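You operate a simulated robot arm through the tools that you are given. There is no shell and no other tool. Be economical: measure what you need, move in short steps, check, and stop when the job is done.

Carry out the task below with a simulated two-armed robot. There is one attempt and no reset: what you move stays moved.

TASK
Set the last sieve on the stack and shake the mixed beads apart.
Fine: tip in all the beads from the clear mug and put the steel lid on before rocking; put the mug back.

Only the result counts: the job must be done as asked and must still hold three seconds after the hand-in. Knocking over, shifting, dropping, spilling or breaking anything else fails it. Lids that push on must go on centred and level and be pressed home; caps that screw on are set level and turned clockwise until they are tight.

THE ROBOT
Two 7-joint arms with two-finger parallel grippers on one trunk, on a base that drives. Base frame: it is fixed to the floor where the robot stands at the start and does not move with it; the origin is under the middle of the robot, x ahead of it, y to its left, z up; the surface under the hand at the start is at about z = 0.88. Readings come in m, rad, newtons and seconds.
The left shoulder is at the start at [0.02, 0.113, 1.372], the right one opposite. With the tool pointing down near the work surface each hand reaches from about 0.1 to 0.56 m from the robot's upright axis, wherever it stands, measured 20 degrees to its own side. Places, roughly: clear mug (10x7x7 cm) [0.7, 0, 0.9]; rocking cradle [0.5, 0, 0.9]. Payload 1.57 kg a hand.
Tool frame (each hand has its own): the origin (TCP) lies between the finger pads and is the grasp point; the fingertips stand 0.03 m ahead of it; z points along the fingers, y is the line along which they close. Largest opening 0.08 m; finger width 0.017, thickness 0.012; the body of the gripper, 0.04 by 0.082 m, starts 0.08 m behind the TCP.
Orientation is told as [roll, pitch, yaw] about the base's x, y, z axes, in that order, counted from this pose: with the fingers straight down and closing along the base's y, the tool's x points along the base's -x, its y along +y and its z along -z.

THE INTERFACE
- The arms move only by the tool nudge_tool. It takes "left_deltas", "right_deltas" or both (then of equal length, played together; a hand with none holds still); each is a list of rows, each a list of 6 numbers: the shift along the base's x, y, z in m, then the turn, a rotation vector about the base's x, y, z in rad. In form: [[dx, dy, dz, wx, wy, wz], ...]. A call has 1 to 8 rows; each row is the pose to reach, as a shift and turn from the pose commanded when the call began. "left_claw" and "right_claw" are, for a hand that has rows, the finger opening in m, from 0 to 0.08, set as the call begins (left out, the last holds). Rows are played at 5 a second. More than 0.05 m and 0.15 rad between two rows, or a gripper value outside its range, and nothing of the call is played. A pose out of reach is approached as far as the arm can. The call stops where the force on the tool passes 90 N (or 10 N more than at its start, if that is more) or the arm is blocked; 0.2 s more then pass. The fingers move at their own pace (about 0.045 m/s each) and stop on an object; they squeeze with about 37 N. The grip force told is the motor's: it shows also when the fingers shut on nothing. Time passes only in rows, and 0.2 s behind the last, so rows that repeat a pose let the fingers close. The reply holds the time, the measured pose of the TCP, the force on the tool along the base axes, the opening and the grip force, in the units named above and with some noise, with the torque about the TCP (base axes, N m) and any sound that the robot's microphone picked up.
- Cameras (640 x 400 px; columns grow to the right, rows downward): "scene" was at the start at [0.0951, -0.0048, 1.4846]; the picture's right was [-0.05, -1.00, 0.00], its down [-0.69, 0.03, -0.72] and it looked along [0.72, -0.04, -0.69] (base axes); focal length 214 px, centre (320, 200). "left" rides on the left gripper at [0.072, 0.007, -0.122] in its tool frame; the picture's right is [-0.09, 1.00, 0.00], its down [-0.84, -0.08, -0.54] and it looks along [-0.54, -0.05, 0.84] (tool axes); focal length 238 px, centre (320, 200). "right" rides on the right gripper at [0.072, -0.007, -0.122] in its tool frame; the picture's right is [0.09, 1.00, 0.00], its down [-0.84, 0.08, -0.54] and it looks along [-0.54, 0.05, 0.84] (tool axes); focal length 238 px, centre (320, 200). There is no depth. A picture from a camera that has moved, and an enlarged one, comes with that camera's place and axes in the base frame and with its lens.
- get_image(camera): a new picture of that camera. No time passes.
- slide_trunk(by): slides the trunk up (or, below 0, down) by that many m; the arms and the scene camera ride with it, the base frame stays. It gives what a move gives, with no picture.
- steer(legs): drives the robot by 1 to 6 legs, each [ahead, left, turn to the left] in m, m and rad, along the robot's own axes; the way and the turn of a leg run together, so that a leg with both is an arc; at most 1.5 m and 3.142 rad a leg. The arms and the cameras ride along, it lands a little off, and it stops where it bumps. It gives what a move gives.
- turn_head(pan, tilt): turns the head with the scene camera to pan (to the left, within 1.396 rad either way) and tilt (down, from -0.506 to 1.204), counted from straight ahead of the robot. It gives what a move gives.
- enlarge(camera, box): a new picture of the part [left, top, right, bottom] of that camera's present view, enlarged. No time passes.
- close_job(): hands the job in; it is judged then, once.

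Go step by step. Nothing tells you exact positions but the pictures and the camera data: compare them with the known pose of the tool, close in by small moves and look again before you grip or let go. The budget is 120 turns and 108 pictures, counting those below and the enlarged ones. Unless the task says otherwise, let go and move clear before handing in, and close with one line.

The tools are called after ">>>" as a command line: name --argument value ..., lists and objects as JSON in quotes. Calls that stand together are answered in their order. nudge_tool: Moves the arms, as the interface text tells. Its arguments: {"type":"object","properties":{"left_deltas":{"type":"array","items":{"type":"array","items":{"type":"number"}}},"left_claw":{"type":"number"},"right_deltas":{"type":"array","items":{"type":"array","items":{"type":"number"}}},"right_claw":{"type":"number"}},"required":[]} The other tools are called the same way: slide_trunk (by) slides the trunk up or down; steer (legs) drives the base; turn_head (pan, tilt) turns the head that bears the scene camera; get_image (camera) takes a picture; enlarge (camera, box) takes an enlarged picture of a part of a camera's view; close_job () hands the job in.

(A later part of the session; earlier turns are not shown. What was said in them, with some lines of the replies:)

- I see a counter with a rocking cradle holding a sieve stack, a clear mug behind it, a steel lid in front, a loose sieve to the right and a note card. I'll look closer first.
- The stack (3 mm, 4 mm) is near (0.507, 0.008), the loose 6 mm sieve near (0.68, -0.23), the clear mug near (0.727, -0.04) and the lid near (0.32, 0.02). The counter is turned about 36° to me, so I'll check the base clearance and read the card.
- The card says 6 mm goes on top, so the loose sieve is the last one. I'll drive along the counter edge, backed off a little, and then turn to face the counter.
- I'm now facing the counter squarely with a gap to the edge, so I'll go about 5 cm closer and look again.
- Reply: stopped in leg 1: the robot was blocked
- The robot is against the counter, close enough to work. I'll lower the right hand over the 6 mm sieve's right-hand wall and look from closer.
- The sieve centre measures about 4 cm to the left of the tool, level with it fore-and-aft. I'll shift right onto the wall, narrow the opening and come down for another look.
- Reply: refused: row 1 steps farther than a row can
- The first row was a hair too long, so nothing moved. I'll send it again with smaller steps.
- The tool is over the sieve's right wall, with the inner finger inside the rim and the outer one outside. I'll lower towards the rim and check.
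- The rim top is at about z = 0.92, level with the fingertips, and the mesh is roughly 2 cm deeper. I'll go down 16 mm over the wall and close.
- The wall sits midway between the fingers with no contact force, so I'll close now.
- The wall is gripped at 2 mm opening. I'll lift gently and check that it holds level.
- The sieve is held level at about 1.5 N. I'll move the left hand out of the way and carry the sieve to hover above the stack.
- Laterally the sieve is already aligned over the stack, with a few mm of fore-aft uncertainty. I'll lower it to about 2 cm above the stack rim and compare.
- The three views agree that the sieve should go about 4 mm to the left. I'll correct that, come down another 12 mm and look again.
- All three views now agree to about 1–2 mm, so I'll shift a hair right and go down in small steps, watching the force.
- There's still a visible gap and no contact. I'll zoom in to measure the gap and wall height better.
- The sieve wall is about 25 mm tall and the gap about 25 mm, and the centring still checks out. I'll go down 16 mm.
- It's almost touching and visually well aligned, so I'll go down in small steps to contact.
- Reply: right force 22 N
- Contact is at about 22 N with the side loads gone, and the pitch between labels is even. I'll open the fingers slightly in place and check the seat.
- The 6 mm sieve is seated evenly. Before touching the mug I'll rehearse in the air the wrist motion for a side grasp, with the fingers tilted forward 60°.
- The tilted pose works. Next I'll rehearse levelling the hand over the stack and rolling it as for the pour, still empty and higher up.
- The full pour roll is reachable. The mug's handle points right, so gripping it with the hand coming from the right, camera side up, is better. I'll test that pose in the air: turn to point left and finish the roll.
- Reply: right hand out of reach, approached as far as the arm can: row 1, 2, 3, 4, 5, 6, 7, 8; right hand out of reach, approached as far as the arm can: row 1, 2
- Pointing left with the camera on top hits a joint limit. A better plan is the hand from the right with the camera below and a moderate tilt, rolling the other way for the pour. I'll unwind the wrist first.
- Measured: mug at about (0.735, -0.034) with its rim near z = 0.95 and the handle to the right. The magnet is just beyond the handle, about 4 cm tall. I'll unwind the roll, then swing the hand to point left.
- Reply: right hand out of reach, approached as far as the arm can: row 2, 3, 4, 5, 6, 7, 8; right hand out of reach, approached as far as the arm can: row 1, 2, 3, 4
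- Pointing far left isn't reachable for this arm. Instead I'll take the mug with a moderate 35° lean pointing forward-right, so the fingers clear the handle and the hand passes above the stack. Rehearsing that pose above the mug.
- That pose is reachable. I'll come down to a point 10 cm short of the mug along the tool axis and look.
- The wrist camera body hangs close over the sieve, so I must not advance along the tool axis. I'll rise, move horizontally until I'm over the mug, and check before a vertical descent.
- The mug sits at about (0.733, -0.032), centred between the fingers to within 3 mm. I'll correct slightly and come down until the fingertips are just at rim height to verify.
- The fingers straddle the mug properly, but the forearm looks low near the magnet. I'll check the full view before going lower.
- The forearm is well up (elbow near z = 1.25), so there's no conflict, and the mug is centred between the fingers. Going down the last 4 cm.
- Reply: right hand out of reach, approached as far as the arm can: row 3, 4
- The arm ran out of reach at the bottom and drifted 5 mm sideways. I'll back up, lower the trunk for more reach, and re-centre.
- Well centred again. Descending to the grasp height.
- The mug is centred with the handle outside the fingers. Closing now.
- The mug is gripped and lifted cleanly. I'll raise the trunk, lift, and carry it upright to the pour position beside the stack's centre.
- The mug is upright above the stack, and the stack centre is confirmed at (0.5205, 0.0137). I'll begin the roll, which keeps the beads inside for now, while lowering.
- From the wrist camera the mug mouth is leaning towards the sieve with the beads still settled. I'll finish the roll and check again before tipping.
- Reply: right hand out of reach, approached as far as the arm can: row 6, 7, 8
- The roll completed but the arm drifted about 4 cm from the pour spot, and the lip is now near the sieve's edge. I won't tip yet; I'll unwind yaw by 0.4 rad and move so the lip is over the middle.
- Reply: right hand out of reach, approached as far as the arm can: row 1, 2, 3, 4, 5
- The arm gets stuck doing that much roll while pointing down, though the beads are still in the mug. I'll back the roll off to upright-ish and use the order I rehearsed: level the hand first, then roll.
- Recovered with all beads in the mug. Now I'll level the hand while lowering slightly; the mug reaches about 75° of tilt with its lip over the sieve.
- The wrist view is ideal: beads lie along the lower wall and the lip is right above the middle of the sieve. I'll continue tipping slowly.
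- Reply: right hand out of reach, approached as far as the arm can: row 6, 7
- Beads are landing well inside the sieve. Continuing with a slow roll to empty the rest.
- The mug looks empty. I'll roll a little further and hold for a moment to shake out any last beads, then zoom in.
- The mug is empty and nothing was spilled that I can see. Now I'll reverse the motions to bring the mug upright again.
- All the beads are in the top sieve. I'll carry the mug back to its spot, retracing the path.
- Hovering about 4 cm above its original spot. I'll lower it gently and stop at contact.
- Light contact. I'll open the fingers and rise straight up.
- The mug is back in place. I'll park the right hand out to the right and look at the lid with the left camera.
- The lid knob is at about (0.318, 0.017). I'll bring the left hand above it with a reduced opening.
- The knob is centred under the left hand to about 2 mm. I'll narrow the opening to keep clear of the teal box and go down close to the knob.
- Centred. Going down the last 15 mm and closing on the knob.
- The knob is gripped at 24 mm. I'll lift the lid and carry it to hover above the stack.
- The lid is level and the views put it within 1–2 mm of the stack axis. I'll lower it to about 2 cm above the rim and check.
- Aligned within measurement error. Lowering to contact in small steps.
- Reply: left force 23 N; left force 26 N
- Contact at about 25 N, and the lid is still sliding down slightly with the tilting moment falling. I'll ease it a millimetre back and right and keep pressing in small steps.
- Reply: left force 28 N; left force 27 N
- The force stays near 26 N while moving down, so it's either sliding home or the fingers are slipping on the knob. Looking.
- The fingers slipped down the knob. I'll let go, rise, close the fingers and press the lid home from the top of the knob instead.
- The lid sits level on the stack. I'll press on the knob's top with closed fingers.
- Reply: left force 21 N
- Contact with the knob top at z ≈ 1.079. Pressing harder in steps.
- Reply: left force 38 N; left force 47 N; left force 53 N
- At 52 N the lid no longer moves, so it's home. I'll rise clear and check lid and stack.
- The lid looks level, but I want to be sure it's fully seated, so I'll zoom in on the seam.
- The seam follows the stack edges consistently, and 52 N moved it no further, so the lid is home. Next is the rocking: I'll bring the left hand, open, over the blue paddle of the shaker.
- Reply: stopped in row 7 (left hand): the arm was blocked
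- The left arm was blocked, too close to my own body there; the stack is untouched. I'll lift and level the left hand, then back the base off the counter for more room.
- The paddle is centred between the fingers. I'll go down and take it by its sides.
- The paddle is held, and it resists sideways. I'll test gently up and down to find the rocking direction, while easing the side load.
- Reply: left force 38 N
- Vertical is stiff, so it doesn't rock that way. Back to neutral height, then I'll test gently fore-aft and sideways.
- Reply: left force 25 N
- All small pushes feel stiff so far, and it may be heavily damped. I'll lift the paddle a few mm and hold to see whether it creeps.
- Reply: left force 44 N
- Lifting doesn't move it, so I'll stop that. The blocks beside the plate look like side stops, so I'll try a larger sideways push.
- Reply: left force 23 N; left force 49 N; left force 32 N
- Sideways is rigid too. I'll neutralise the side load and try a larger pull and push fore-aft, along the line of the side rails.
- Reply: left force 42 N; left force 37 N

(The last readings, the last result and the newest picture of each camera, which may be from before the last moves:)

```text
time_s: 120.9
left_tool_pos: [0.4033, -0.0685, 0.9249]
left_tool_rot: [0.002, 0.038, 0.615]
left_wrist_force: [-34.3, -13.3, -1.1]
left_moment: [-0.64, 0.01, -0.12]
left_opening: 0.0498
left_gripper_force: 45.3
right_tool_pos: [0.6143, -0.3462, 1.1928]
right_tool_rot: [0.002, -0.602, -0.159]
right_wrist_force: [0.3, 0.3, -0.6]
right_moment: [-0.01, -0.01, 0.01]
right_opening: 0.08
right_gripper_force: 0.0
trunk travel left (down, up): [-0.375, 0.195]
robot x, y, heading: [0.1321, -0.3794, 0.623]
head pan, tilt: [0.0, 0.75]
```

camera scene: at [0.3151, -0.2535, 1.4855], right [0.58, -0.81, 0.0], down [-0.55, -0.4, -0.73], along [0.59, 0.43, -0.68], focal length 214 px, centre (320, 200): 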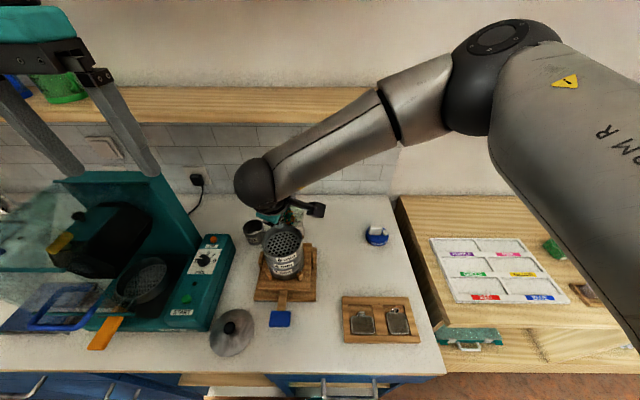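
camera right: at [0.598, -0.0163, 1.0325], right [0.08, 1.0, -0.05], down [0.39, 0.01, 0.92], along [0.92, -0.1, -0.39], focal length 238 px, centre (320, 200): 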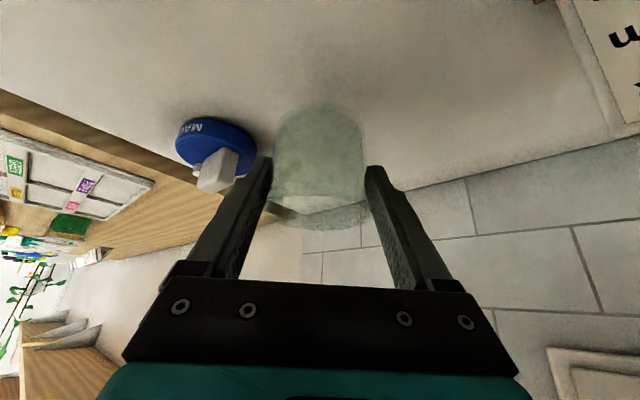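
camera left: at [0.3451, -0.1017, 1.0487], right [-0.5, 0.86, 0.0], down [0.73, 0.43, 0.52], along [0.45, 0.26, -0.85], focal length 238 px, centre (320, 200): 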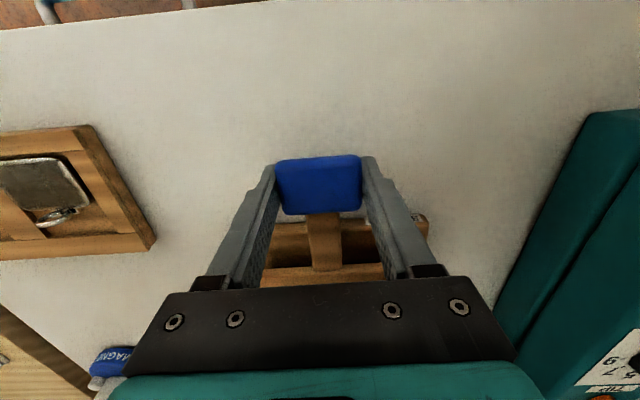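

All three translations are rigid, which means the plate pivots about the handle's own axis and the paddle has to be twisted side to side. I'll neutralise the load and try a small twist.

>>> nudge_tool --left_deltas '[[-0.004, -0.003, 0, 0, 0, 0], [-0.0076, -0.0054, 0, 0, 0, 0]]'

>>> nudge_tool --left_deltas '[[0.0004, -0.0006, 0, 0.0406, 0.0291, 0], [0.0009, -0.0012, 0, 0.0813, 0.0583, 0], [0.0009, -0.0012, 0, 0.0813, 0.0583, 0]]'

>>> nudge_tool --left_deltas '[[-0.0009, 0.0012, 0, -0.0813, -0.0583, 0], [-0.0018, 0.0024, 0, -0.1626, -0.1166, 0], [-0.0018, 0.0024, 0, -0.1626, -0.1166, 0]]'

```text
time_s: 121.5
left_tool_pos: [0.4046, -0.0681, 0.9279]
left_tool_rot: [-0.001, 0.019, 0.619]
left_wrist_force: [-8.6, -0.8, -7.3]
left_moment: [-0.07, 1.51, -0.74]
left_opening: 0.0495
left_gripper_force: 44.8
right_tool_pos: [0.6195, -0.3445, 1.1915]
right_tool_rot: [0.001, -0.6, -0.158]
right_wrist_force: [-0.4, -0.6, -0.3]
right_moment: [-0.01, 0.0, 0.0]
right_opening: 0.0799
right_gripper_force: 0.0
trunk travel left (down, up): [-0.375, 0.195]
robot x, y, heading: [0.1366, -0.382, 0.621]
head pan, tilt: [0.0, 0.75]
```

```text
time_s: 122.3
left_tool_pos: [0.4051, -0.0683, 0.9274]
left_tool_rot: [0.096, 0.017, 0.623]
left_wrist_force: [-12.1, 7.3, -4.3]
left_moment: [-0.59, -0.9, -0.81]
left_opening: 0.0503
left_gripper_force: 45.0
right_tool_pos: [0.6175, -0.3444, 1.1919]
right_tool_rot: [0.002, -0.6, -0.16]
right_wrist_force: [0.8, 0.0, 0.7]
right_moment: [0.01, 0.0, 0.01]
right_opening: 0.0801
right_gripper_force: 0.2
trunk travel left (down, up): [-0.375, 0.195]
robot x, y, heading: [0.1311, -0.3772, 0.625]
head pan, tilt: [0.0, 0.75]
```

```text
time_s: 123.1
left_tool_pos: [0.4044, -0.0666, 0.9282]
left_tool_rot: [-0.106, 0.016, 0.617]
left_wrist_force: [-3.0, 5.1, 1.4]
left_moment: [0.94, 0.53, -0.78]
left_opening: 0.0498
left_gripper_force: 44.5
right_tool_pos: [0.6186, -0.3428, 1.1913]
right_tool_rot: [0.001, -0.598, -0.159]
right_wrist_force: [0.5, 0.5, 0.6]
right_moment: [-0.03, 0.0, -0.03]
right_opening: 0.0799
right_gripper_force: 0.2
trunk travel left (down, up): [-0.375, 0.195]
robot x, y, heading: [0.1318, -0.3792, 0.619]
head pan, tilt: [0.0, 0.75]
```

The twist moves freely, so that is the rocking motion. I'll rock it back and forth at about ±0.13 rad.

>>> nudge_tool --left_deltas '[[0.0009, -0.0012, 0, 0.0813, 0.0583, 0], [0.002, -0.0028, 0, 0.1869, 0.134, 0], [0.0009, -0.0012, 0, 0.0813, 0.0583, 0], [-0.0003, 0.0004, 0, -0.0244, -0.0175, 0], [0.0009, -0.0012, 0, 0.0813, 0.0583, 0], [0.002, -0.0028, 0, 0.1869, 0.134, 0], [0.0009, -0.0012, 0, 0.0813, 0.0583, 0], [-0.0003, 0.0004, 0, -0.0244, -0.0175, 0]]'

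>>> nudge_tool --left_deltas '[[0.0011, -0.0016, 0, 0.1057, 0.0757, 0], [0.0023, -0.0032, 0, 0.2113, 0.1515, 0], [0.0011, -0.0016, 0, 0.1057, 0.0757, 0], [0, 0, 0, 0, 0, 0], [0.0011, -0.0016, 0, 0.1057, 0.0757, 0], [0.0023, -0.0032, 0, 0.2113, 0.1515, 0], [0.0011, -0.0016, 0, 0.1057, 0.0757, 0], [0, 0, 0, 0, 0, 0]]'

>>> nudge_tool --left_deltas '[[0.0011, -0.0016, 0, 0.1057, 0.0757, 0], [0.0023, -0.0032, 0, 0.2113, 0.1515, 0], [0.0011, -0.0016, 0, 0.1057, 0.0757, 0], [0, 0, 0, 0, 0, 0], [0.0011, -0.0016, 0, 0.1057, 0.0757, 0], [0.0023, -0.0032, 0, 0.2113, 0.1515, 0], [0.0011, -0.0016, 0, 0.1057, 0.0757, 0], [0, 0, 0, 0, 0, 0]]'

```text
time_s: 124.9
left_tool_pos: [0.4045, -0.0667, 0.9258]
left_tool_rot: [-0.136, 0.018, 0.615]
left_wrist_force: [-2.9, 0.8, -0.8]
left_moment: [0.93, 0.83, -0.88]
left_opening: 0.0507
left_gripper_force: 45.0
right_tool_pos: [0.6188, -0.346, 1.1902]
right_tool_rot: [-0.001, -0.598, -0.158]
right_wrist_force: [0.2, 0.5, -0.2]
right_moment: [0.02, -0.02, 0.02]
right_opening: 0.0801
right_gripper_force: 0.1
trunk travel left (down, up): [-0.375, 0.195]
robot x, y, heading: [0.1331, -0.3837, 0.621]
head pan, tilt: [0.0, 0.75]
```

```text
time_s: 126.7
left_tool_pos: [0.4045, -0.0664, 0.9273]
left_tool_rot: [-0.136, 0.019, 0.617]
left_wrist_force: [-1.8, 2.3, -0.2]
left_moment: [0.91, 0.92, -0.76]
left_opening: 0.0509
left_gripper_force: 44.8
right_tool_pos: [0.6177, -0.3444, 1.1901]
right_tool_rot: [-0.001, -0.598, -0.158]
right_wrist_force: [0.4, -0.2, 0.0]
right_moment: [-0.03, 0.0, 0.0]
right_opening: 0.0801
right_gripper_force: 0.1
trunk travel left (down, up): [-0.375, 0.195]
robot x, y, heading: [0.1372, -0.3786, 0.619]
head pan, tilt: [0.0, 0.75]
```

```text
time_s: 128.5
left_tool_pos: [0.4047, -0.0672, 0.9262]
left_tool_rot: [-0.135, 0.018, 0.616]
left_wrist_force: [0.0, 2.7, -0.7]
left_moment: [0.91, 0.9, -0.84]
left_opening: 0.0506
left_gripper_force: 44.5
right_tool_pos: [0.6178, -0.3446, 1.1922]
right_tool_rot: [0.001, -0.598, -0.156]
right_wrist_force: [0.3, 0.1, -0.7]
right_moment: [0.02, 0.01, 0.02]
right_opening: 0.0802
right_gripper_force: 0.1
trunk travel left (down, up): [-0.375, 0.195]
robot x, y, heading: [0.1349, -0.3799, 0.62]
head pan, tilt: [0.0, 0.75]
```

I need to check whether the plate really tilts with the hand or the fingers only slip around the paddle. One picture while holding at the tilted end.

>>> enlarge --camera "left" --box '[200, 120, 440, 300]'

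```text
2.22 times, centred on (320, 210) of left
camera zoom: at [0.3332, -0.0885, 1.0485], right [-0.5, 0.86, -0.14], down [0.69, 0.49, 0.53], along [0.52, 0.17, -0.84], focal length 530 px, centre (320, 178)
```

zoom: 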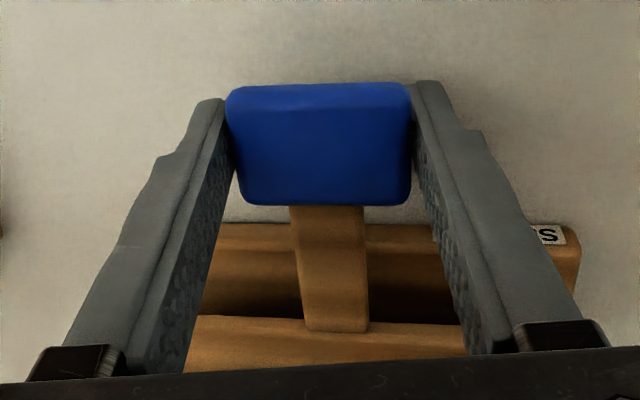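

The plate stayed parallel to its base, so only the fingers were slipping. The wide flat blue pad is probably meant to be pressed down, so I'll let go, rise, close the fingers and press on it from above.

>>> nudge_tool --left_deltas '[[0.0011, -0.0016, 0, 0.1057, 0.0757, 0], [0.0011, -0.0016, 0, 0.1057, 0.0757, 0]]'

>>> nudge_tool --left_deltas '[[0, 0, 0, 0, 0, 0], [0, 0, 0, 0, 0, 0], [0, 0, 0.04, 0, 0, 0], [0, 0, 0.07, 0, 0, 0]]' --left_claw 0.075

>>> nudge_tool --left_deltas '[[0, 0, 0, 0, 0, 0], [0, 0, 0, 0, 0, 0], [0, 0, 0, 0, 0, 0], [0, 0, 0, 0, 0, 0], [0, 0, -0.02, 0, 0, 0], [0, 0, -0.035, 0, 0, 0]]' --left_claw 0.0

```text
time_s: 129.1
left_tool_pos: [0.4051, -0.0679, 0.9259]
left_tool_rot: [-0.004, 0.02, 0.616]
left_wrist_force: [-1.3, 4.1, 0.4]
left_moment: [-0.26, -0.23, -0.8]
left_opening: 0.0497
left_gripper_force: 44.9
right_tool_pos: [0.6186, -0.3445, 1.1916]
right_tool_rot: [0.0, -0.598, -0.161]
right_wrist_force: [0.5, -0.6, -0.6]
right_moment: [0.04, 0.02, 0.0]
right_opening: 0.0804
right_gripper_force: 0.0
trunk travel left (down, up): [-0.375, 0.195]
robot x, y, heading: [0.1303, -0.3786, 0.623]
head pan, tilt: [0.0, 0.75]
```

```text
time_s: 130.1
left_tool_pos: [0.4086, -0.0702, 0.9962]
left_tool_rot: [-0.005, 0.022, 0.621]
left_wrist_force: [0.1, 0.0, 1.3]
left_moment: [0.0, -0.02, 0.01]
left_opening: 0.0746
left_gripper_force: 0.1
right_tool_pos: [0.6187, -0.3445, 1.1906]
right_tool_rot: [-0.001, -0.598, -0.16]
right_wrist_force: [-0.4, -0.2, -0.2]
right_moment: [0.02, -0.01, -0.02]
right_opening: 0.0801
right_gripper_force: 0.0
trunk travel left (down, up): [-0.375, 0.195]
robot x, y, heading: [0.1297, -0.3773, 0.623]
head pan, tilt: [0.0, 0.75]
```

```text
time_s: 131.5
left_tool_pos: [0.4055, -0.0695, 0.9622]
left_tool_rot: [-0.004, 0.018, 0.618]
left_wrist_force: [1.2, -0.1, 0.4]
left_moment: [0.01, -0.01, -0.01]
left_opening: 0.0
left_gripper_force: 21.4
right_tool_pos: [0.619, -0.3452, 1.1919]
right_tool_rot: [0.0, -0.6, -0.157]
right_wrist_force: [-0.2, -0.1, 0.3]
right_moment: [0.0, 0.03, 0.0]
right_opening: 0.0798
right_gripper_force: 0.1
trunk travel left (down, up): [-0.375, 0.195]
robot x, y, heading: [0.1346, -0.3842, 0.622]
head pan, tilt: [0.0, 0.75]
```

>>> nudge_tool --left_deltas '[[0, 0, -0.004, 0, 0, 0], [0, 0, -0.008, 0, 0, 0]]'

>>> nudge_tool --left_deltas '[[0, 0, -0.004, 0, 0, 0], [0, 0, -0.006, 0, 0, 0]]'

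>>> nudge_tool --left_deltas '[[0, 0, -0.002, 0, 0, 0], [0, 0, -0.004, 0, 0, 0]]'

```text
time_s: 132.1
left_tool_pos: [0.4063, -0.0681, 0.9544]
left_tool_rot: [-0.006, 0.02, 0.619]
left_wrist_force: [0.5, -0.4, 0.6]
left_moment: [0.01, 0.04, -0.01]
left_opening: 0.0
left_gripper_force: 21.4
right_tool_pos: [0.6184, -0.3458, 1.191]
right_tool_rot: [0.001, -0.598, -0.159]
right_wrist_force: [0.4, 0.1, -0.4]
right_moment: [0.02, 0.02, -0.03]
right_opening: 0.08
right_gripper_force: 0.0
trunk travel left (down, up): [-0.375, 0.195]
robot x, y, heading: [0.1312, -0.3787, 0.626]
head pan, tilt: [0.0, 0.75]
```

```text
time_s: 132.7
left_tool_pos: [0.4055, -0.0696, 0.9462]
left_tool_rot: [-0.004, 0.019, 0.617]
left_wrist_force: [1.2, 0.4, 2.4]
left_moment: [0.03, 0.0, 0.0]
left_opening: 0.0001
left_gripper_force: 21.3
right_tool_pos: [0.6181, -0.3459, 1.1917]
right_tool_rot: [0.0, -0.597, -0.159]
right_wrist_force: [0.9, -0.2, -0.7]
right_moment: [0.01, 0.01, -0.06]
right_opening: 0.08
right_gripper_force: 0.2
trunk travel left (down, up): [-0.375, 0.195]
robot x, y, heading: [0.1348, -0.3768, 0.62]
head pan, tilt: [0.0, 0.75]
```

```text
time_s: 133.3
left_tool_pos: [0.4047, -0.0686, 0.9437]
left_tool_rot: [-0.005, 0.019, 0.619]
left_wrist_force: [0.0, -0.5, 1.2]
left_moment: [0.03, 0.0, 0.01]
left_opening: 0.0
left_gripper_force: 20.9
right_tool_pos: [0.6177, -0.345, 1.1909]
right_tool_rot: [0.0, -0.6, -0.159]
right_wrist_force: [-0.1, -0.2, 0.0]
right_moment: [0.03, 0.02, 0.02]
right_opening: 0.0798
right_gripper_force: 0.0
trunk travel left (down, up): [-0.375, 0.195]
robot x, y, heading: [0.1353, -0.38, 0.624]
head pan, tilt: [0.0, 0.75]
```

>>> nudge_tool --left_deltas '[[0, 0, -0.003, 0, 0, 0], [0, 0, -0.006, 0, 0, 0]]'

>>> nudge_tool --left_deltas '[[0, 0, -0.003, 0, 0, 0], [0, 0, -0.005, 0, 0, 0]]'

>>> nudge_tool --left_deltas '[[0, 0, -0.002, 0, 0, 0], [0, 0, -0.004, 0, 0, 0]]'

```text
time_s: 133.9
left_tool_pos: [0.4039, -0.0679, 0.9375]
left_tool_rot: [-0.004, 0.02, 0.617]
left_wrist_force: [1.2, -0.4, 2.1]
left_moment: [0.03, -0.02, 0.05]
left_opening: 0.0001
left_gripper_force: 21.0
right_tool_pos: [0.6186, -0.3446, 1.1906]
right_tool_rot: [0.0, -0.598, -0.16]
right_wrist_force: [-0.1, -0.1, -0.2]
right_moment: [-0.04, 0.04, -0.02]
right_opening: 0.0799
right_gripper_force: 0.0
trunk travel left (down, up): [-0.375, 0.195]
robot x, y, heading: [0.1294, -0.3784, 0.627]
head pan, tilt: [0.0, 0.75]
```

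```text
time_s: 134.5
left_tool_pos: [0.4045, -0.0677, 0.9335]
left_tool_rot: [-0.003, 0.021, 0.62]
left_wrist_force: [0.5, 1.0, 2.3]
left_moment: [0.04, -0.01, -0.04]
left_opening: 0.0001
left_gripper_force: 21.7
right_tool_pos: [0.6185, -0.346, 1.1918]
right_tool_rot: [0.001, -0.599, -0.159]
right_wrist_force: [0.2, -0.1, 0.1]
right_moment: [0.0, 0.0, -0.01]
right_opening: 0.0797
right_gripper_force: 0.1
trunk travel left (down, up): [-0.375, 0.195]
robot x, y, heading: [0.1302, -0.3834, 0.619]
head pan, tilt: [0.0, 0.75]
```

```text
time_s: 135.1
left_tool_pos: [0.4044, -0.0682, 0.9298]
left_tool_rot: [-0.007, 0.017, 0.617]
left_wrist_force: [-1.6, 0.1, 15.0]
left_moment: [0.13, -0.04, -0.19]
left_opening: 0.0
left_gripper_force: 21.3
right_tool_pos: [0.6177, -0.3463, 1.1919]
right_tool_rot: [0.002, -0.598, -0.159]
right_wrist_force: [0.3, -0.4, 0.3]
right_moment: [-0.03, -0.04, -0.01]
right_opening: 0.08
right_gripper_force: 0.0
trunk travel left (down, up): [-0.375, 0.195]
robot x, y, heading: [0.1326, -0.3793, 0.618]
head pan, tilt: [0.0, 0.75]
```

The pad gives way under about 2 N over 15 mm and then reaches its stop, so pressing the pad is the rocking motion. I'll rock it repeatedly by pressing and releasing.

>>> nudge_tool --left_deltas '[[0, 0, 0.012, 0, 0, 0], [0, 0, 0.024, 0, 0, 0], [0, 0, 0.012, 0, 0, 0], [0, 0, 0.002, 0, 0, 0], [0, 0, 0.012, 0, 0, 0], [0, 0, 0.024, 0, 0, 0], [0, 0, 0.012, 0, 0, 0], [0, 0, 0.002, 0, 0, 0]]'

>>> nudge_tool --left_deltas '[[0, 0, 0.01, 0, 0, 0], [0, 0, 0.022, 0, 0, 0], [0, 0, 0.01, 0, 0, 0], [0, 0, 0, 0, 0, 0], [0, 0, 0.01, 0, 0, 0], [0, 0, 0.022, 0, 0, 0], [0, 0, 0.01, 0, 0, 0], [0, 0, 0, 0, 0, 0]]'

>>> nudge_tool --left_deltas '[[0, 0, 0.01, 0, 0, 0], [0, 0, 0.022, 0, 0, 0], [0, 0, 0.01, 0, 0, 0], [0, 0, 0, 0, 0, 0], [0, 0, 0.01, 0, 0, 0], [0, 0, 0.022, 0, 0, 0], [0, 0, 0.01, 0, 0, 0], [0, 0, 0, 0, 0, 0]]'

>>> nudge_tool --left_deltas '[[0, 0, 0.01, 0, 0, 0], [0, 0, 0.022, 0, 0, 0], [0, 0, 0.01, 0, 0, 0], [0, 0, 0, 0, 0, 0], [0, 0, 0.01, 0, 0, 0], [0, 0, 0.022, 0, 0, 0], [0, 0, 0.01, 0, 0, 0], [0, 0, 0, 0, 0, 0]]'

```text
time_s: 136.9
left_tool_pos: [0.4041, -0.0682, 0.9306]
left_tool_rot: [-0.004, 0.018, 0.617]
left_wrist_force: [-0.4, 0.0, 2.0]
left_moment: [0.0, -0.04, 0.02]
left_opening: 0.0002
left_gripper_force: 21.6
right_tool_pos: [0.6189, -0.3449, 1.1926]
right_tool_rot: [0.001, -0.598, -0.159]
right_wrist_force: [-0.6, 0.1, 0.0]
right_moment: [0.0, 0.03, 0.01]
right_opening: 0.0801
right_gripper_force: 0.1
trunk travel left (down, up): [-0.375, 0.195]
robot x, y, heading: [0.1331, -0.3817, 0.62]
head pan, tilt: [0.0, 0.75]
```

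```text
time_s: 138.7
left_tool_pos: [0.4073, -0.0685, 0.932]
left_tool_rot: [-0.004, 0.018, 0.621]
left_wrist_force: [0.5, 1.4, 4.5]
left_moment: [0.08, -0.03, 0.05]
left_opening: 0.0002
left_gripper_force: 21.2
right_tool_pos: [0.6175, -0.3459, 1.1906]
right_tool_rot: [0.001, -0.598, -0.159]
right_wrist_force: [0.8, 0.1, -0.1]
right_moment: [0.02, -0.02, -0.01]
right_opening: 0.08
right_gripper_force: 0.1
trunk travel left (down, up): [-0.375, 0.195]
robot x, y, heading: [0.1302, -0.3829, 0.624]
head pan, tilt: [0.0, 0.75]
```

```text
time_s: 140.5
left_tool_pos: [0.4047, -0.0687, 0.9302]
left_tool_rot: [-0.004, 0.015, 0.619]
left_wrist_force: [-1.8, 0.7, 8.8]
left_moment: [0.08, 0.0, 0.02]
left_opening: 0.0
left_gripper_force: 21.1
right_tool_pos: [0.6164, -0.3449, 1.1912]
right_tool_rot: [0.001, -0.599, -0.159]
right_wrist_force: [-0.7, -0.4, 0.7]
right_moment: [0.02, -0.02, -0.05]
right_opening: 0.08
right_gripper_force: 0.1
trunk travel left (down, up): [-0.375, 0.195]
robot x, y, heading: [0.137, -0.3813, 0.624]
head pan, tilt: [0.0, 0.75]
```

```text
time_s: 142.3
left_tool_pos: [0.4044, -0.0691, 0.9303]
left_tool_rot: [-0.005, 0.019, 0.62]
left_wrist_force: [-0.9, 0.8, 3.3]
left_moment: [0.05, -0.02, 0.04]
left_opening: 0.0
left_gripper_force: 21.7
right_tool_pos: [0.6194, -0.3447, 1.1915]
right_tool_rot: [0.002, -0.598, -0.16]
right_wrist_force: [0.0, 0.0, 0.1]
right_moment: [-0.04, -0.01, -0.01]
right_opening: 0.0799
right_gripper_force: 0.0
trunk travel left (down, up): [-0.375, 0.195]
robot x, y, heading: [0.1364, -0.3812, 0.625]
head pan, tilt: [0.0, 0.75]
```

Eight strokes done. I'll verify that the pad springs back between strokes by rising and re-pressing half way.

>>> nudge_tool --left_deltas '[[0, 0, 0.012, 0, 0, 0], [0, 0, 0.024, 0, 0, 0], [0, 0, 0.024, 0, 0, 0], [0, 0, 0.016, 0, 0, 0], [0, 0, 0.01, 0, 0, 0]]'

>>> nudge_tool --left_deltas '[[0, 0, 0, 0, 0, 0], [0, 0, 0, 0, 0, 0]]'

```text
time_s: 143.5
left_tool_pos: [0.4041, -0.0682, 0.9408]
left_tool_rot: [-0.005, 0.019, 0.619]
left_wrist_force: [-0.9, -0.4, 0.1]
left_moment: [0.01, -0.03, 0.02]
left_opening: 0.0
left_gripper_force: 21.1
right_tool_pos: [0.6186, -0.3449, 1.1917]
right_tool_rot: [-0.001, -0.597, -0.158]
right_wrist_force: [-0.9, 0.5, 0.6]
right_moment: [0.03, 0.02, 0.01]
right_opening: 0.0801
right_gripper_force: 0.0
trunk travel left (down, up): [-0.375, 0.195]
robot x, y, heading: [0.1325, -0.3798, 0.616]
head pan, tilt: [0.0, 0.75]
```

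```text
time_s: 144.1
left_tool_pos: [0.4042, -0.0706, 0.9415]
left_tool_rot: [-0.006, 0.019, 0.618]
left_wrist_force: [-0.2, 0.4, 1.9]
left_moment: [0.03, 0.03, 0.0]
left_opening: 0.0003
left_gripper_force: 21.0
right_tool_pos: [0.6198, -0.3452, 1.1916]
right_tool_rot: [0.0, -0.599, -0.159]
right_wrist_force: [0.8, -0.7, 0.3]
right_moment: [0.04, 0.01, 0.04]
right_opening: 0.08
right_gripper_force: 0.0
trunk travel left (down, up): [-0.375, 0.195]
robot x, y, heading: [0.1345, -0.383, 0.624]
head pan, tilt: [0.0, 0.75]
```

>>> nudge_tool --left_deltas '[[0, 0, 0.03, 0, 0, 0], [0, 0, 0.06, 0, 0, 0], [0, 0, 0.06, 0, 0, 0]]'

>>> enlarge --camera "left" --box '[220, 100, 420, 300]'

```text
time_s: 144.9
left_tool_pos: [0.4029, -0.0716, 0.9989]
left_tool_rot: [-0.005, 0.02, 0.621]
left_wrist_force: [0.1, 0.8, 0.2]
left_moment: [-0.03, 0.01, 0.03]
left_opening: 0.0
left_gripper_force: 21.6
right_tool_pos: [0.6181, -0.345, 1.1917]
right_tool_rot: [0.0, -0.601, -0.157]
right_wrist_force: [0.1, -0.7, -0.3]
right_moment: [0.0, -0.01, 0.0]
right_opening: 0.08
right_gripper_force: 0.1
trunk travel left (down, up): [-0.375, 0.195]
robot x, y, heading: [0.1333, -0.3796, 0.617]
head pan, tilt: [0.0, 0.75]
```

```text
2.00 times, centred on (320, 200) of left
camera zoom: at [0.3417, -0.1051, 1.1234], right [-0.5, 0.86, -0.01], down [0.73, 0.43, 0.53], along [0.46, 0.26, -0.85], focal length 477 px, centre (320, 200)
```

zoom: 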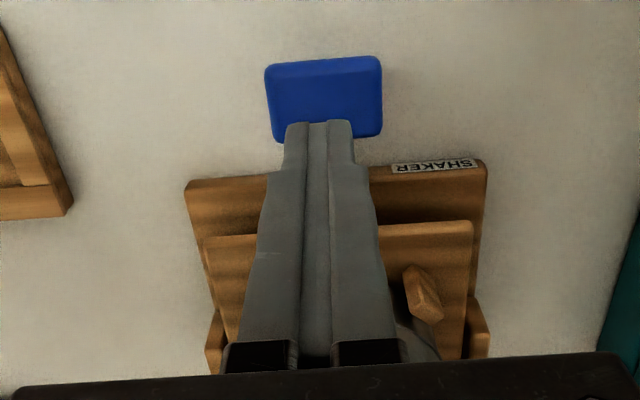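

The pad is back at its original height after each press, so the strokes are real rocking. I'll do another dozen strokes to finish the separation.

>>> nudge_tool --left_deltas '[[0, 0, -0.025, 0, 0, 0], [0, 0, -0.048, 0, 0, 0], [0, 0, -0.06, 0, 0, 0], [0, 0, -0.07, 0, 0, 0], [0, 0, -0.058, 0, 0, 0], [0, 0, -0.048, 0, 0, 0], [0, 0, -0.06, 0, 0, 0], [0, 0, -0.07, 0, 0, 0]]'

>>> nudge_tool --left_deltas '[[0, 0, 0.01, 0, 0, 0], [0, 0, 0.022, 0, 0, 0], [0, 0, 0.01, 0, 0, 0], [0, 0, 0, 0, 0, 0], [0, 0, 0.01, 0, 0, 0], [0, 0, 0.022, 0, 0, 0], [0, 0, 0.01, 0, 0, 0], [0, 0, 0, 0, 0, 0]]'

>>> nudge_tool --left_deltas '[[0, 0, 0.01, 0, 0, 0], [0, 0, 0.022, 0, 0, 0], [0, 0, 0.01, 0, 0, 0], [0, 0, 0, 0, 0, 0], [0, 0, 0.01, 0, 0, 0], [0, 0, 0.022, 0, 0, 0], [0, 0, 0.01, 0, 0, 0], [0, 0, 0, 0, 0, 0]]'

>>> nudge_tool --left_deltas '[[0, 0, 0.01, 0, 0, 0], [0, 0, 0.022, 0, 0, 0], [0, 0, 0.01, 0, 0, 0], [0, 0, 0, 0, 0, 0], [0, 0, 0.01, 0, 0, 0], [0, 0, 0.022, 0, 0, 0], [0, 0, 0.01, 0, 0, 0], [0, 0, 0, 0, 0, 0]]'

>>> nudge_tool --left_deltas '[[0, 0, 0.01, 0, 0, 0], [0, 0, 0.022, 0, 0, 0], [0, 0, 0.01, 0, 0, 0], [0, 0, 0, 0, 0, 0], [0, 0, 0.01, 0, 0, 0], [0, 0, 0.022, 0, 0, 0], [0, 0, 0.01, 0, 0, 0], [0, 0, 0, 0, 0, 0]]'

>>> nudge_tool --left_deltas '[[0, 0, 0.01, 0, 0, 0], [0, 0, 0.022, 0, 0, 0], [0, 0, 0.01, 0, 0, 0], [0, 0, 0, 0, 0, 0], [0, 0, 0.01, 0, 0, 0], [0, 0, 0.022, 0, 0, 0], [0, 0, 0.01, 0, 0, 0], [0, 0, 0, 0, 0, 0]]'

```text
time_s: 146.7
left_tool_pos: [0.4045, -0.0686, 0.9314]
left_tool_rot: [-0.006, 0.02, 0.618]
left_wrist_force: [-0.1, 0.8, 3.6]
left_moment: [0.02, 0.02, 0.03]
left_opening: 0.0
left_gripper_force: 21.6
right_tool_pos: [0.6181, -0.345, 1.1908]
right_tool_rot: [0.001, -0.599, -0.159]
right_wrist_force: [-0.2, 0.8, -0.2]
right_moment: [-0.01, -0.01, -0.02]
right_opening: 0.0801
right_gripper_force: 0.1
trunk travel left (down, up): [-0.375, 0.195]
robot x, y, heading: [0.1328, -0.3821, 0.622]
head pan, tilt: [0.0, 0.75]
```

```text
time_s: 148.5
left_tool_pos: [0.407, -0.0669, 0.9309]
left_tool_rot: [-0.005, 0.017, 0.62]
left_wrist_force: [0.6, 0.8, 4.4]
left_moment: [0.07, -0.03, 0.05]
left_opening: 0.0
left_gripper_force: 21.3
right_tool_pos: [0.6198, -0.3446, 1.1917]
right_tool_rot: [0.002, -0.598, -0.159]
right_wrist_force: [0.4, 0.3, -0.5]
right_moment: [0.02, -0.01, 0.01]
right_opening: 0.0799
right_gripper_force: 0.1
trunk travel left (down, up): [-0.375, 0.195]
robot x, y, heading: [0.131, -0.3749, 0.622]
head pan, tilt: [0.0, 0.75]
```

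```text
time_s: 150.3
left_tool_pos: [0.4048, -0.0683, 0.9312]
left_tool_rot: [-0.006, 0.019, 0.619]
left_wrist_force: [-0.2, -0.1, 3.3]
left_moment: [0.02, 0.01, 0.05]
left_opening: 0.0
left_gripper_force: 20.9
right_tool_pos: [0.6181, -0.3462, 1.191]
right_tool_rot: [0.0, -0.598, -0.158]
right_wrist_force: [-0.9, -0.4, 0.0]
right_moment: [0.03, 0.0, 0.0]
right_opening: 0.08
right_gripper_force: 0.1
trunk travel left (down, up): [-0.375, 0.195]
robot x, y, heading: [0.1308, -0.3799, 0.624]
head pan, tilt: [0.0, 0.75]
```

```text
time_s: 152.1
left_tool_pos: [0.4059, -0.0695, 0.9304]
left_tool_rot: [-0.006, 0.018, 0.62]
left_wrist_force: [-0.6, -0.1, 5.2]
left_moment: [0.03, -0.05, 0.04]
left_opening: 0.0
left_gripper_force: 21.6
right_tool_pos: [0.6177, -0.3461, 1.1918]
right_tool_rot: [-0.001, -0.599, -0.159]
right_wrist_force: [0.0, 0.5, -0.7]
right_moment: [0.01, 0.0, -0.02]
right_opening: 0.0801
right_gripper_force: 0.0
trunk travel left (down, up): [-0.375, 0.195]
robot x, y, heading: [0.1327, -0.3786, 0.622]
head pan, tilt: [0.0, 0.75]
```

```text
time_s: 153.9
left_tool_pos: [0.4044, -0.0679, 0.9325]
left_tool_rot: [-0.004, 0.019, 0.62]
left_wrist_force: [-0.2, 0.6, 1.3]
left_moment: [0.02, -0.01, -0.01]
left_opening: 0.0001
left_gripper_force: 20.7
right_tool_pos: [0.6183, -0.3459, 1.1917]
right_tool_rot: [-0.002, -0.598, -0.158]
right_wrist_force: [1.0, 0.9, 0.0]
right_moment: [0.0, -0.01, 0.03]
right_opening: 0.0802
right_gripper_force: 0.1
trunk travel left (down, up): [-0.375, 0.195]
robot x, y, heading: [0.1328, -0.3868, 0.618]
head pan, tilt: [0.0, 0.75]
```

```text
time_s: 155.7
left_tool_pos: [0.4055, -0.0683, 0.9312]
left_tool_rot: [-0.005, 0.016, 0.616]
left_wrist_force: [-0.4, 1.0, 8.1]
left_moment: [0.05, -0.06, 0.03]
left_opening: 0.0
left_gripper_force: 21.0
right_tool_pos: [0.6177, -0.3454, 1.192]
right_tool_rot: [0.001, -0.6, -0.159]
right_wrist_force: [-0.1, -0.1, -0.6]
right_moment: [-0.01, 0.01, 0.0]
right_opening: 0.0798
right_gripper_force: 0.0
trunk travel left (down, up): [-0.375, 0.195]
robot x, y, heading: [0.1347, -0.3777, 0.618]
head pan, tilt: [0.0, 0.75]
```

That makes about 20 full strokes. I'll raise the left hand clear and take a final look.

>>> nudge_tool --left_deltas '[[0, 0, 0.04, 0, 0, 0], [-0.02, -0.015, 0.08, 0, 0, 0], [-0.04, 0.0, 0.12, 0, 0, 0], [-0.06, 0.03, 0.16, 0, 0, 0], [-0.08, 0.06, 0.2, 0, 0, 0], [-0.1, 0.09, 0.23, 0, 0, 0]]'

>>> enlarge --camera "scene" --box '[220, 110, 400, 270]'

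```text
refused: row 4 steps farther than a row can; nothing moved
```

```text
2.50 times, centred on (310, 190) of scene
camera zoom: at [0.2107, -0.3278, 1.4357], right [0.58, -0.81, 0.0], down [-0.55, -0.4, -0.73], along [0.59, 0.43, -0.68], focal length 536 px, centre (345, 225)
```

zoom: 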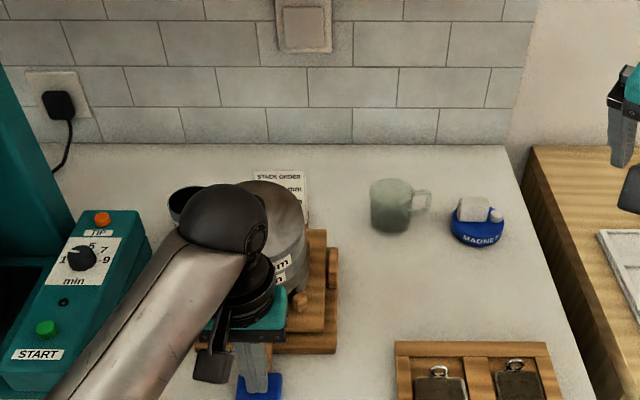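

No beads on the counter, and the mug, lid and stack are in place. The retreat was refused, so I'll repeat it with smaller steps, straight up.

>>> nudge_tool --left_deltas '[[0, 0, 0.03, 0, 0, 0], [0, 0, 0.07, 0, 0, 0], [0, 0, 0.11, 0, 0, 0], [0, 0, 0.15, 0, 0, 0], [0, 0, 0.19, 0, 0, 0], [0, 0, 0.22, 0, 0, 0]]'

```text
time_s: 157.1
left_tool_pos: [0.4027, -0.071, 1.1487]
left_tool_rot: [-0.005, 0.02, 0.619]
left_wrist_force: [0.0, -0.5, 0.0]
left_moment: [-0.02, 0.04, -0.02]
left_opening: 0.0
left_gripper_force: 21.7
right_tool_pos: [0.6186, -0.3447, 1.1909]
right_tool_rot: [0.0, -0.598, -0.159]
right_wrist_force: [-0.4, 0.2, 1.6]
right_moment: [0.01, -0.01, -0.01]
right_opening: 0.0801
right_gripper_force: 0.0
trunk travel left (down, up): [-0.375, 0.195]
robot x, y, heading: [0.133, -0.3812, 0.623]
head pan, tilt: [0.0, 0.75]
```

Both hands are clear and everything is at rest, so I'm handing in.

>>> close_job

```text
The job is handed in.
```

I handed the job in: the 6 mm sieve is on top of the stack, the beads are tipped in, and the steel lid is on. I rocked the stack about 20 strokes and put the mug back in its place. I didn't lift the lid to check that the beads had separated. The lid stopped moving under about 52 N, and I saw no beads on the counter in my last picture.
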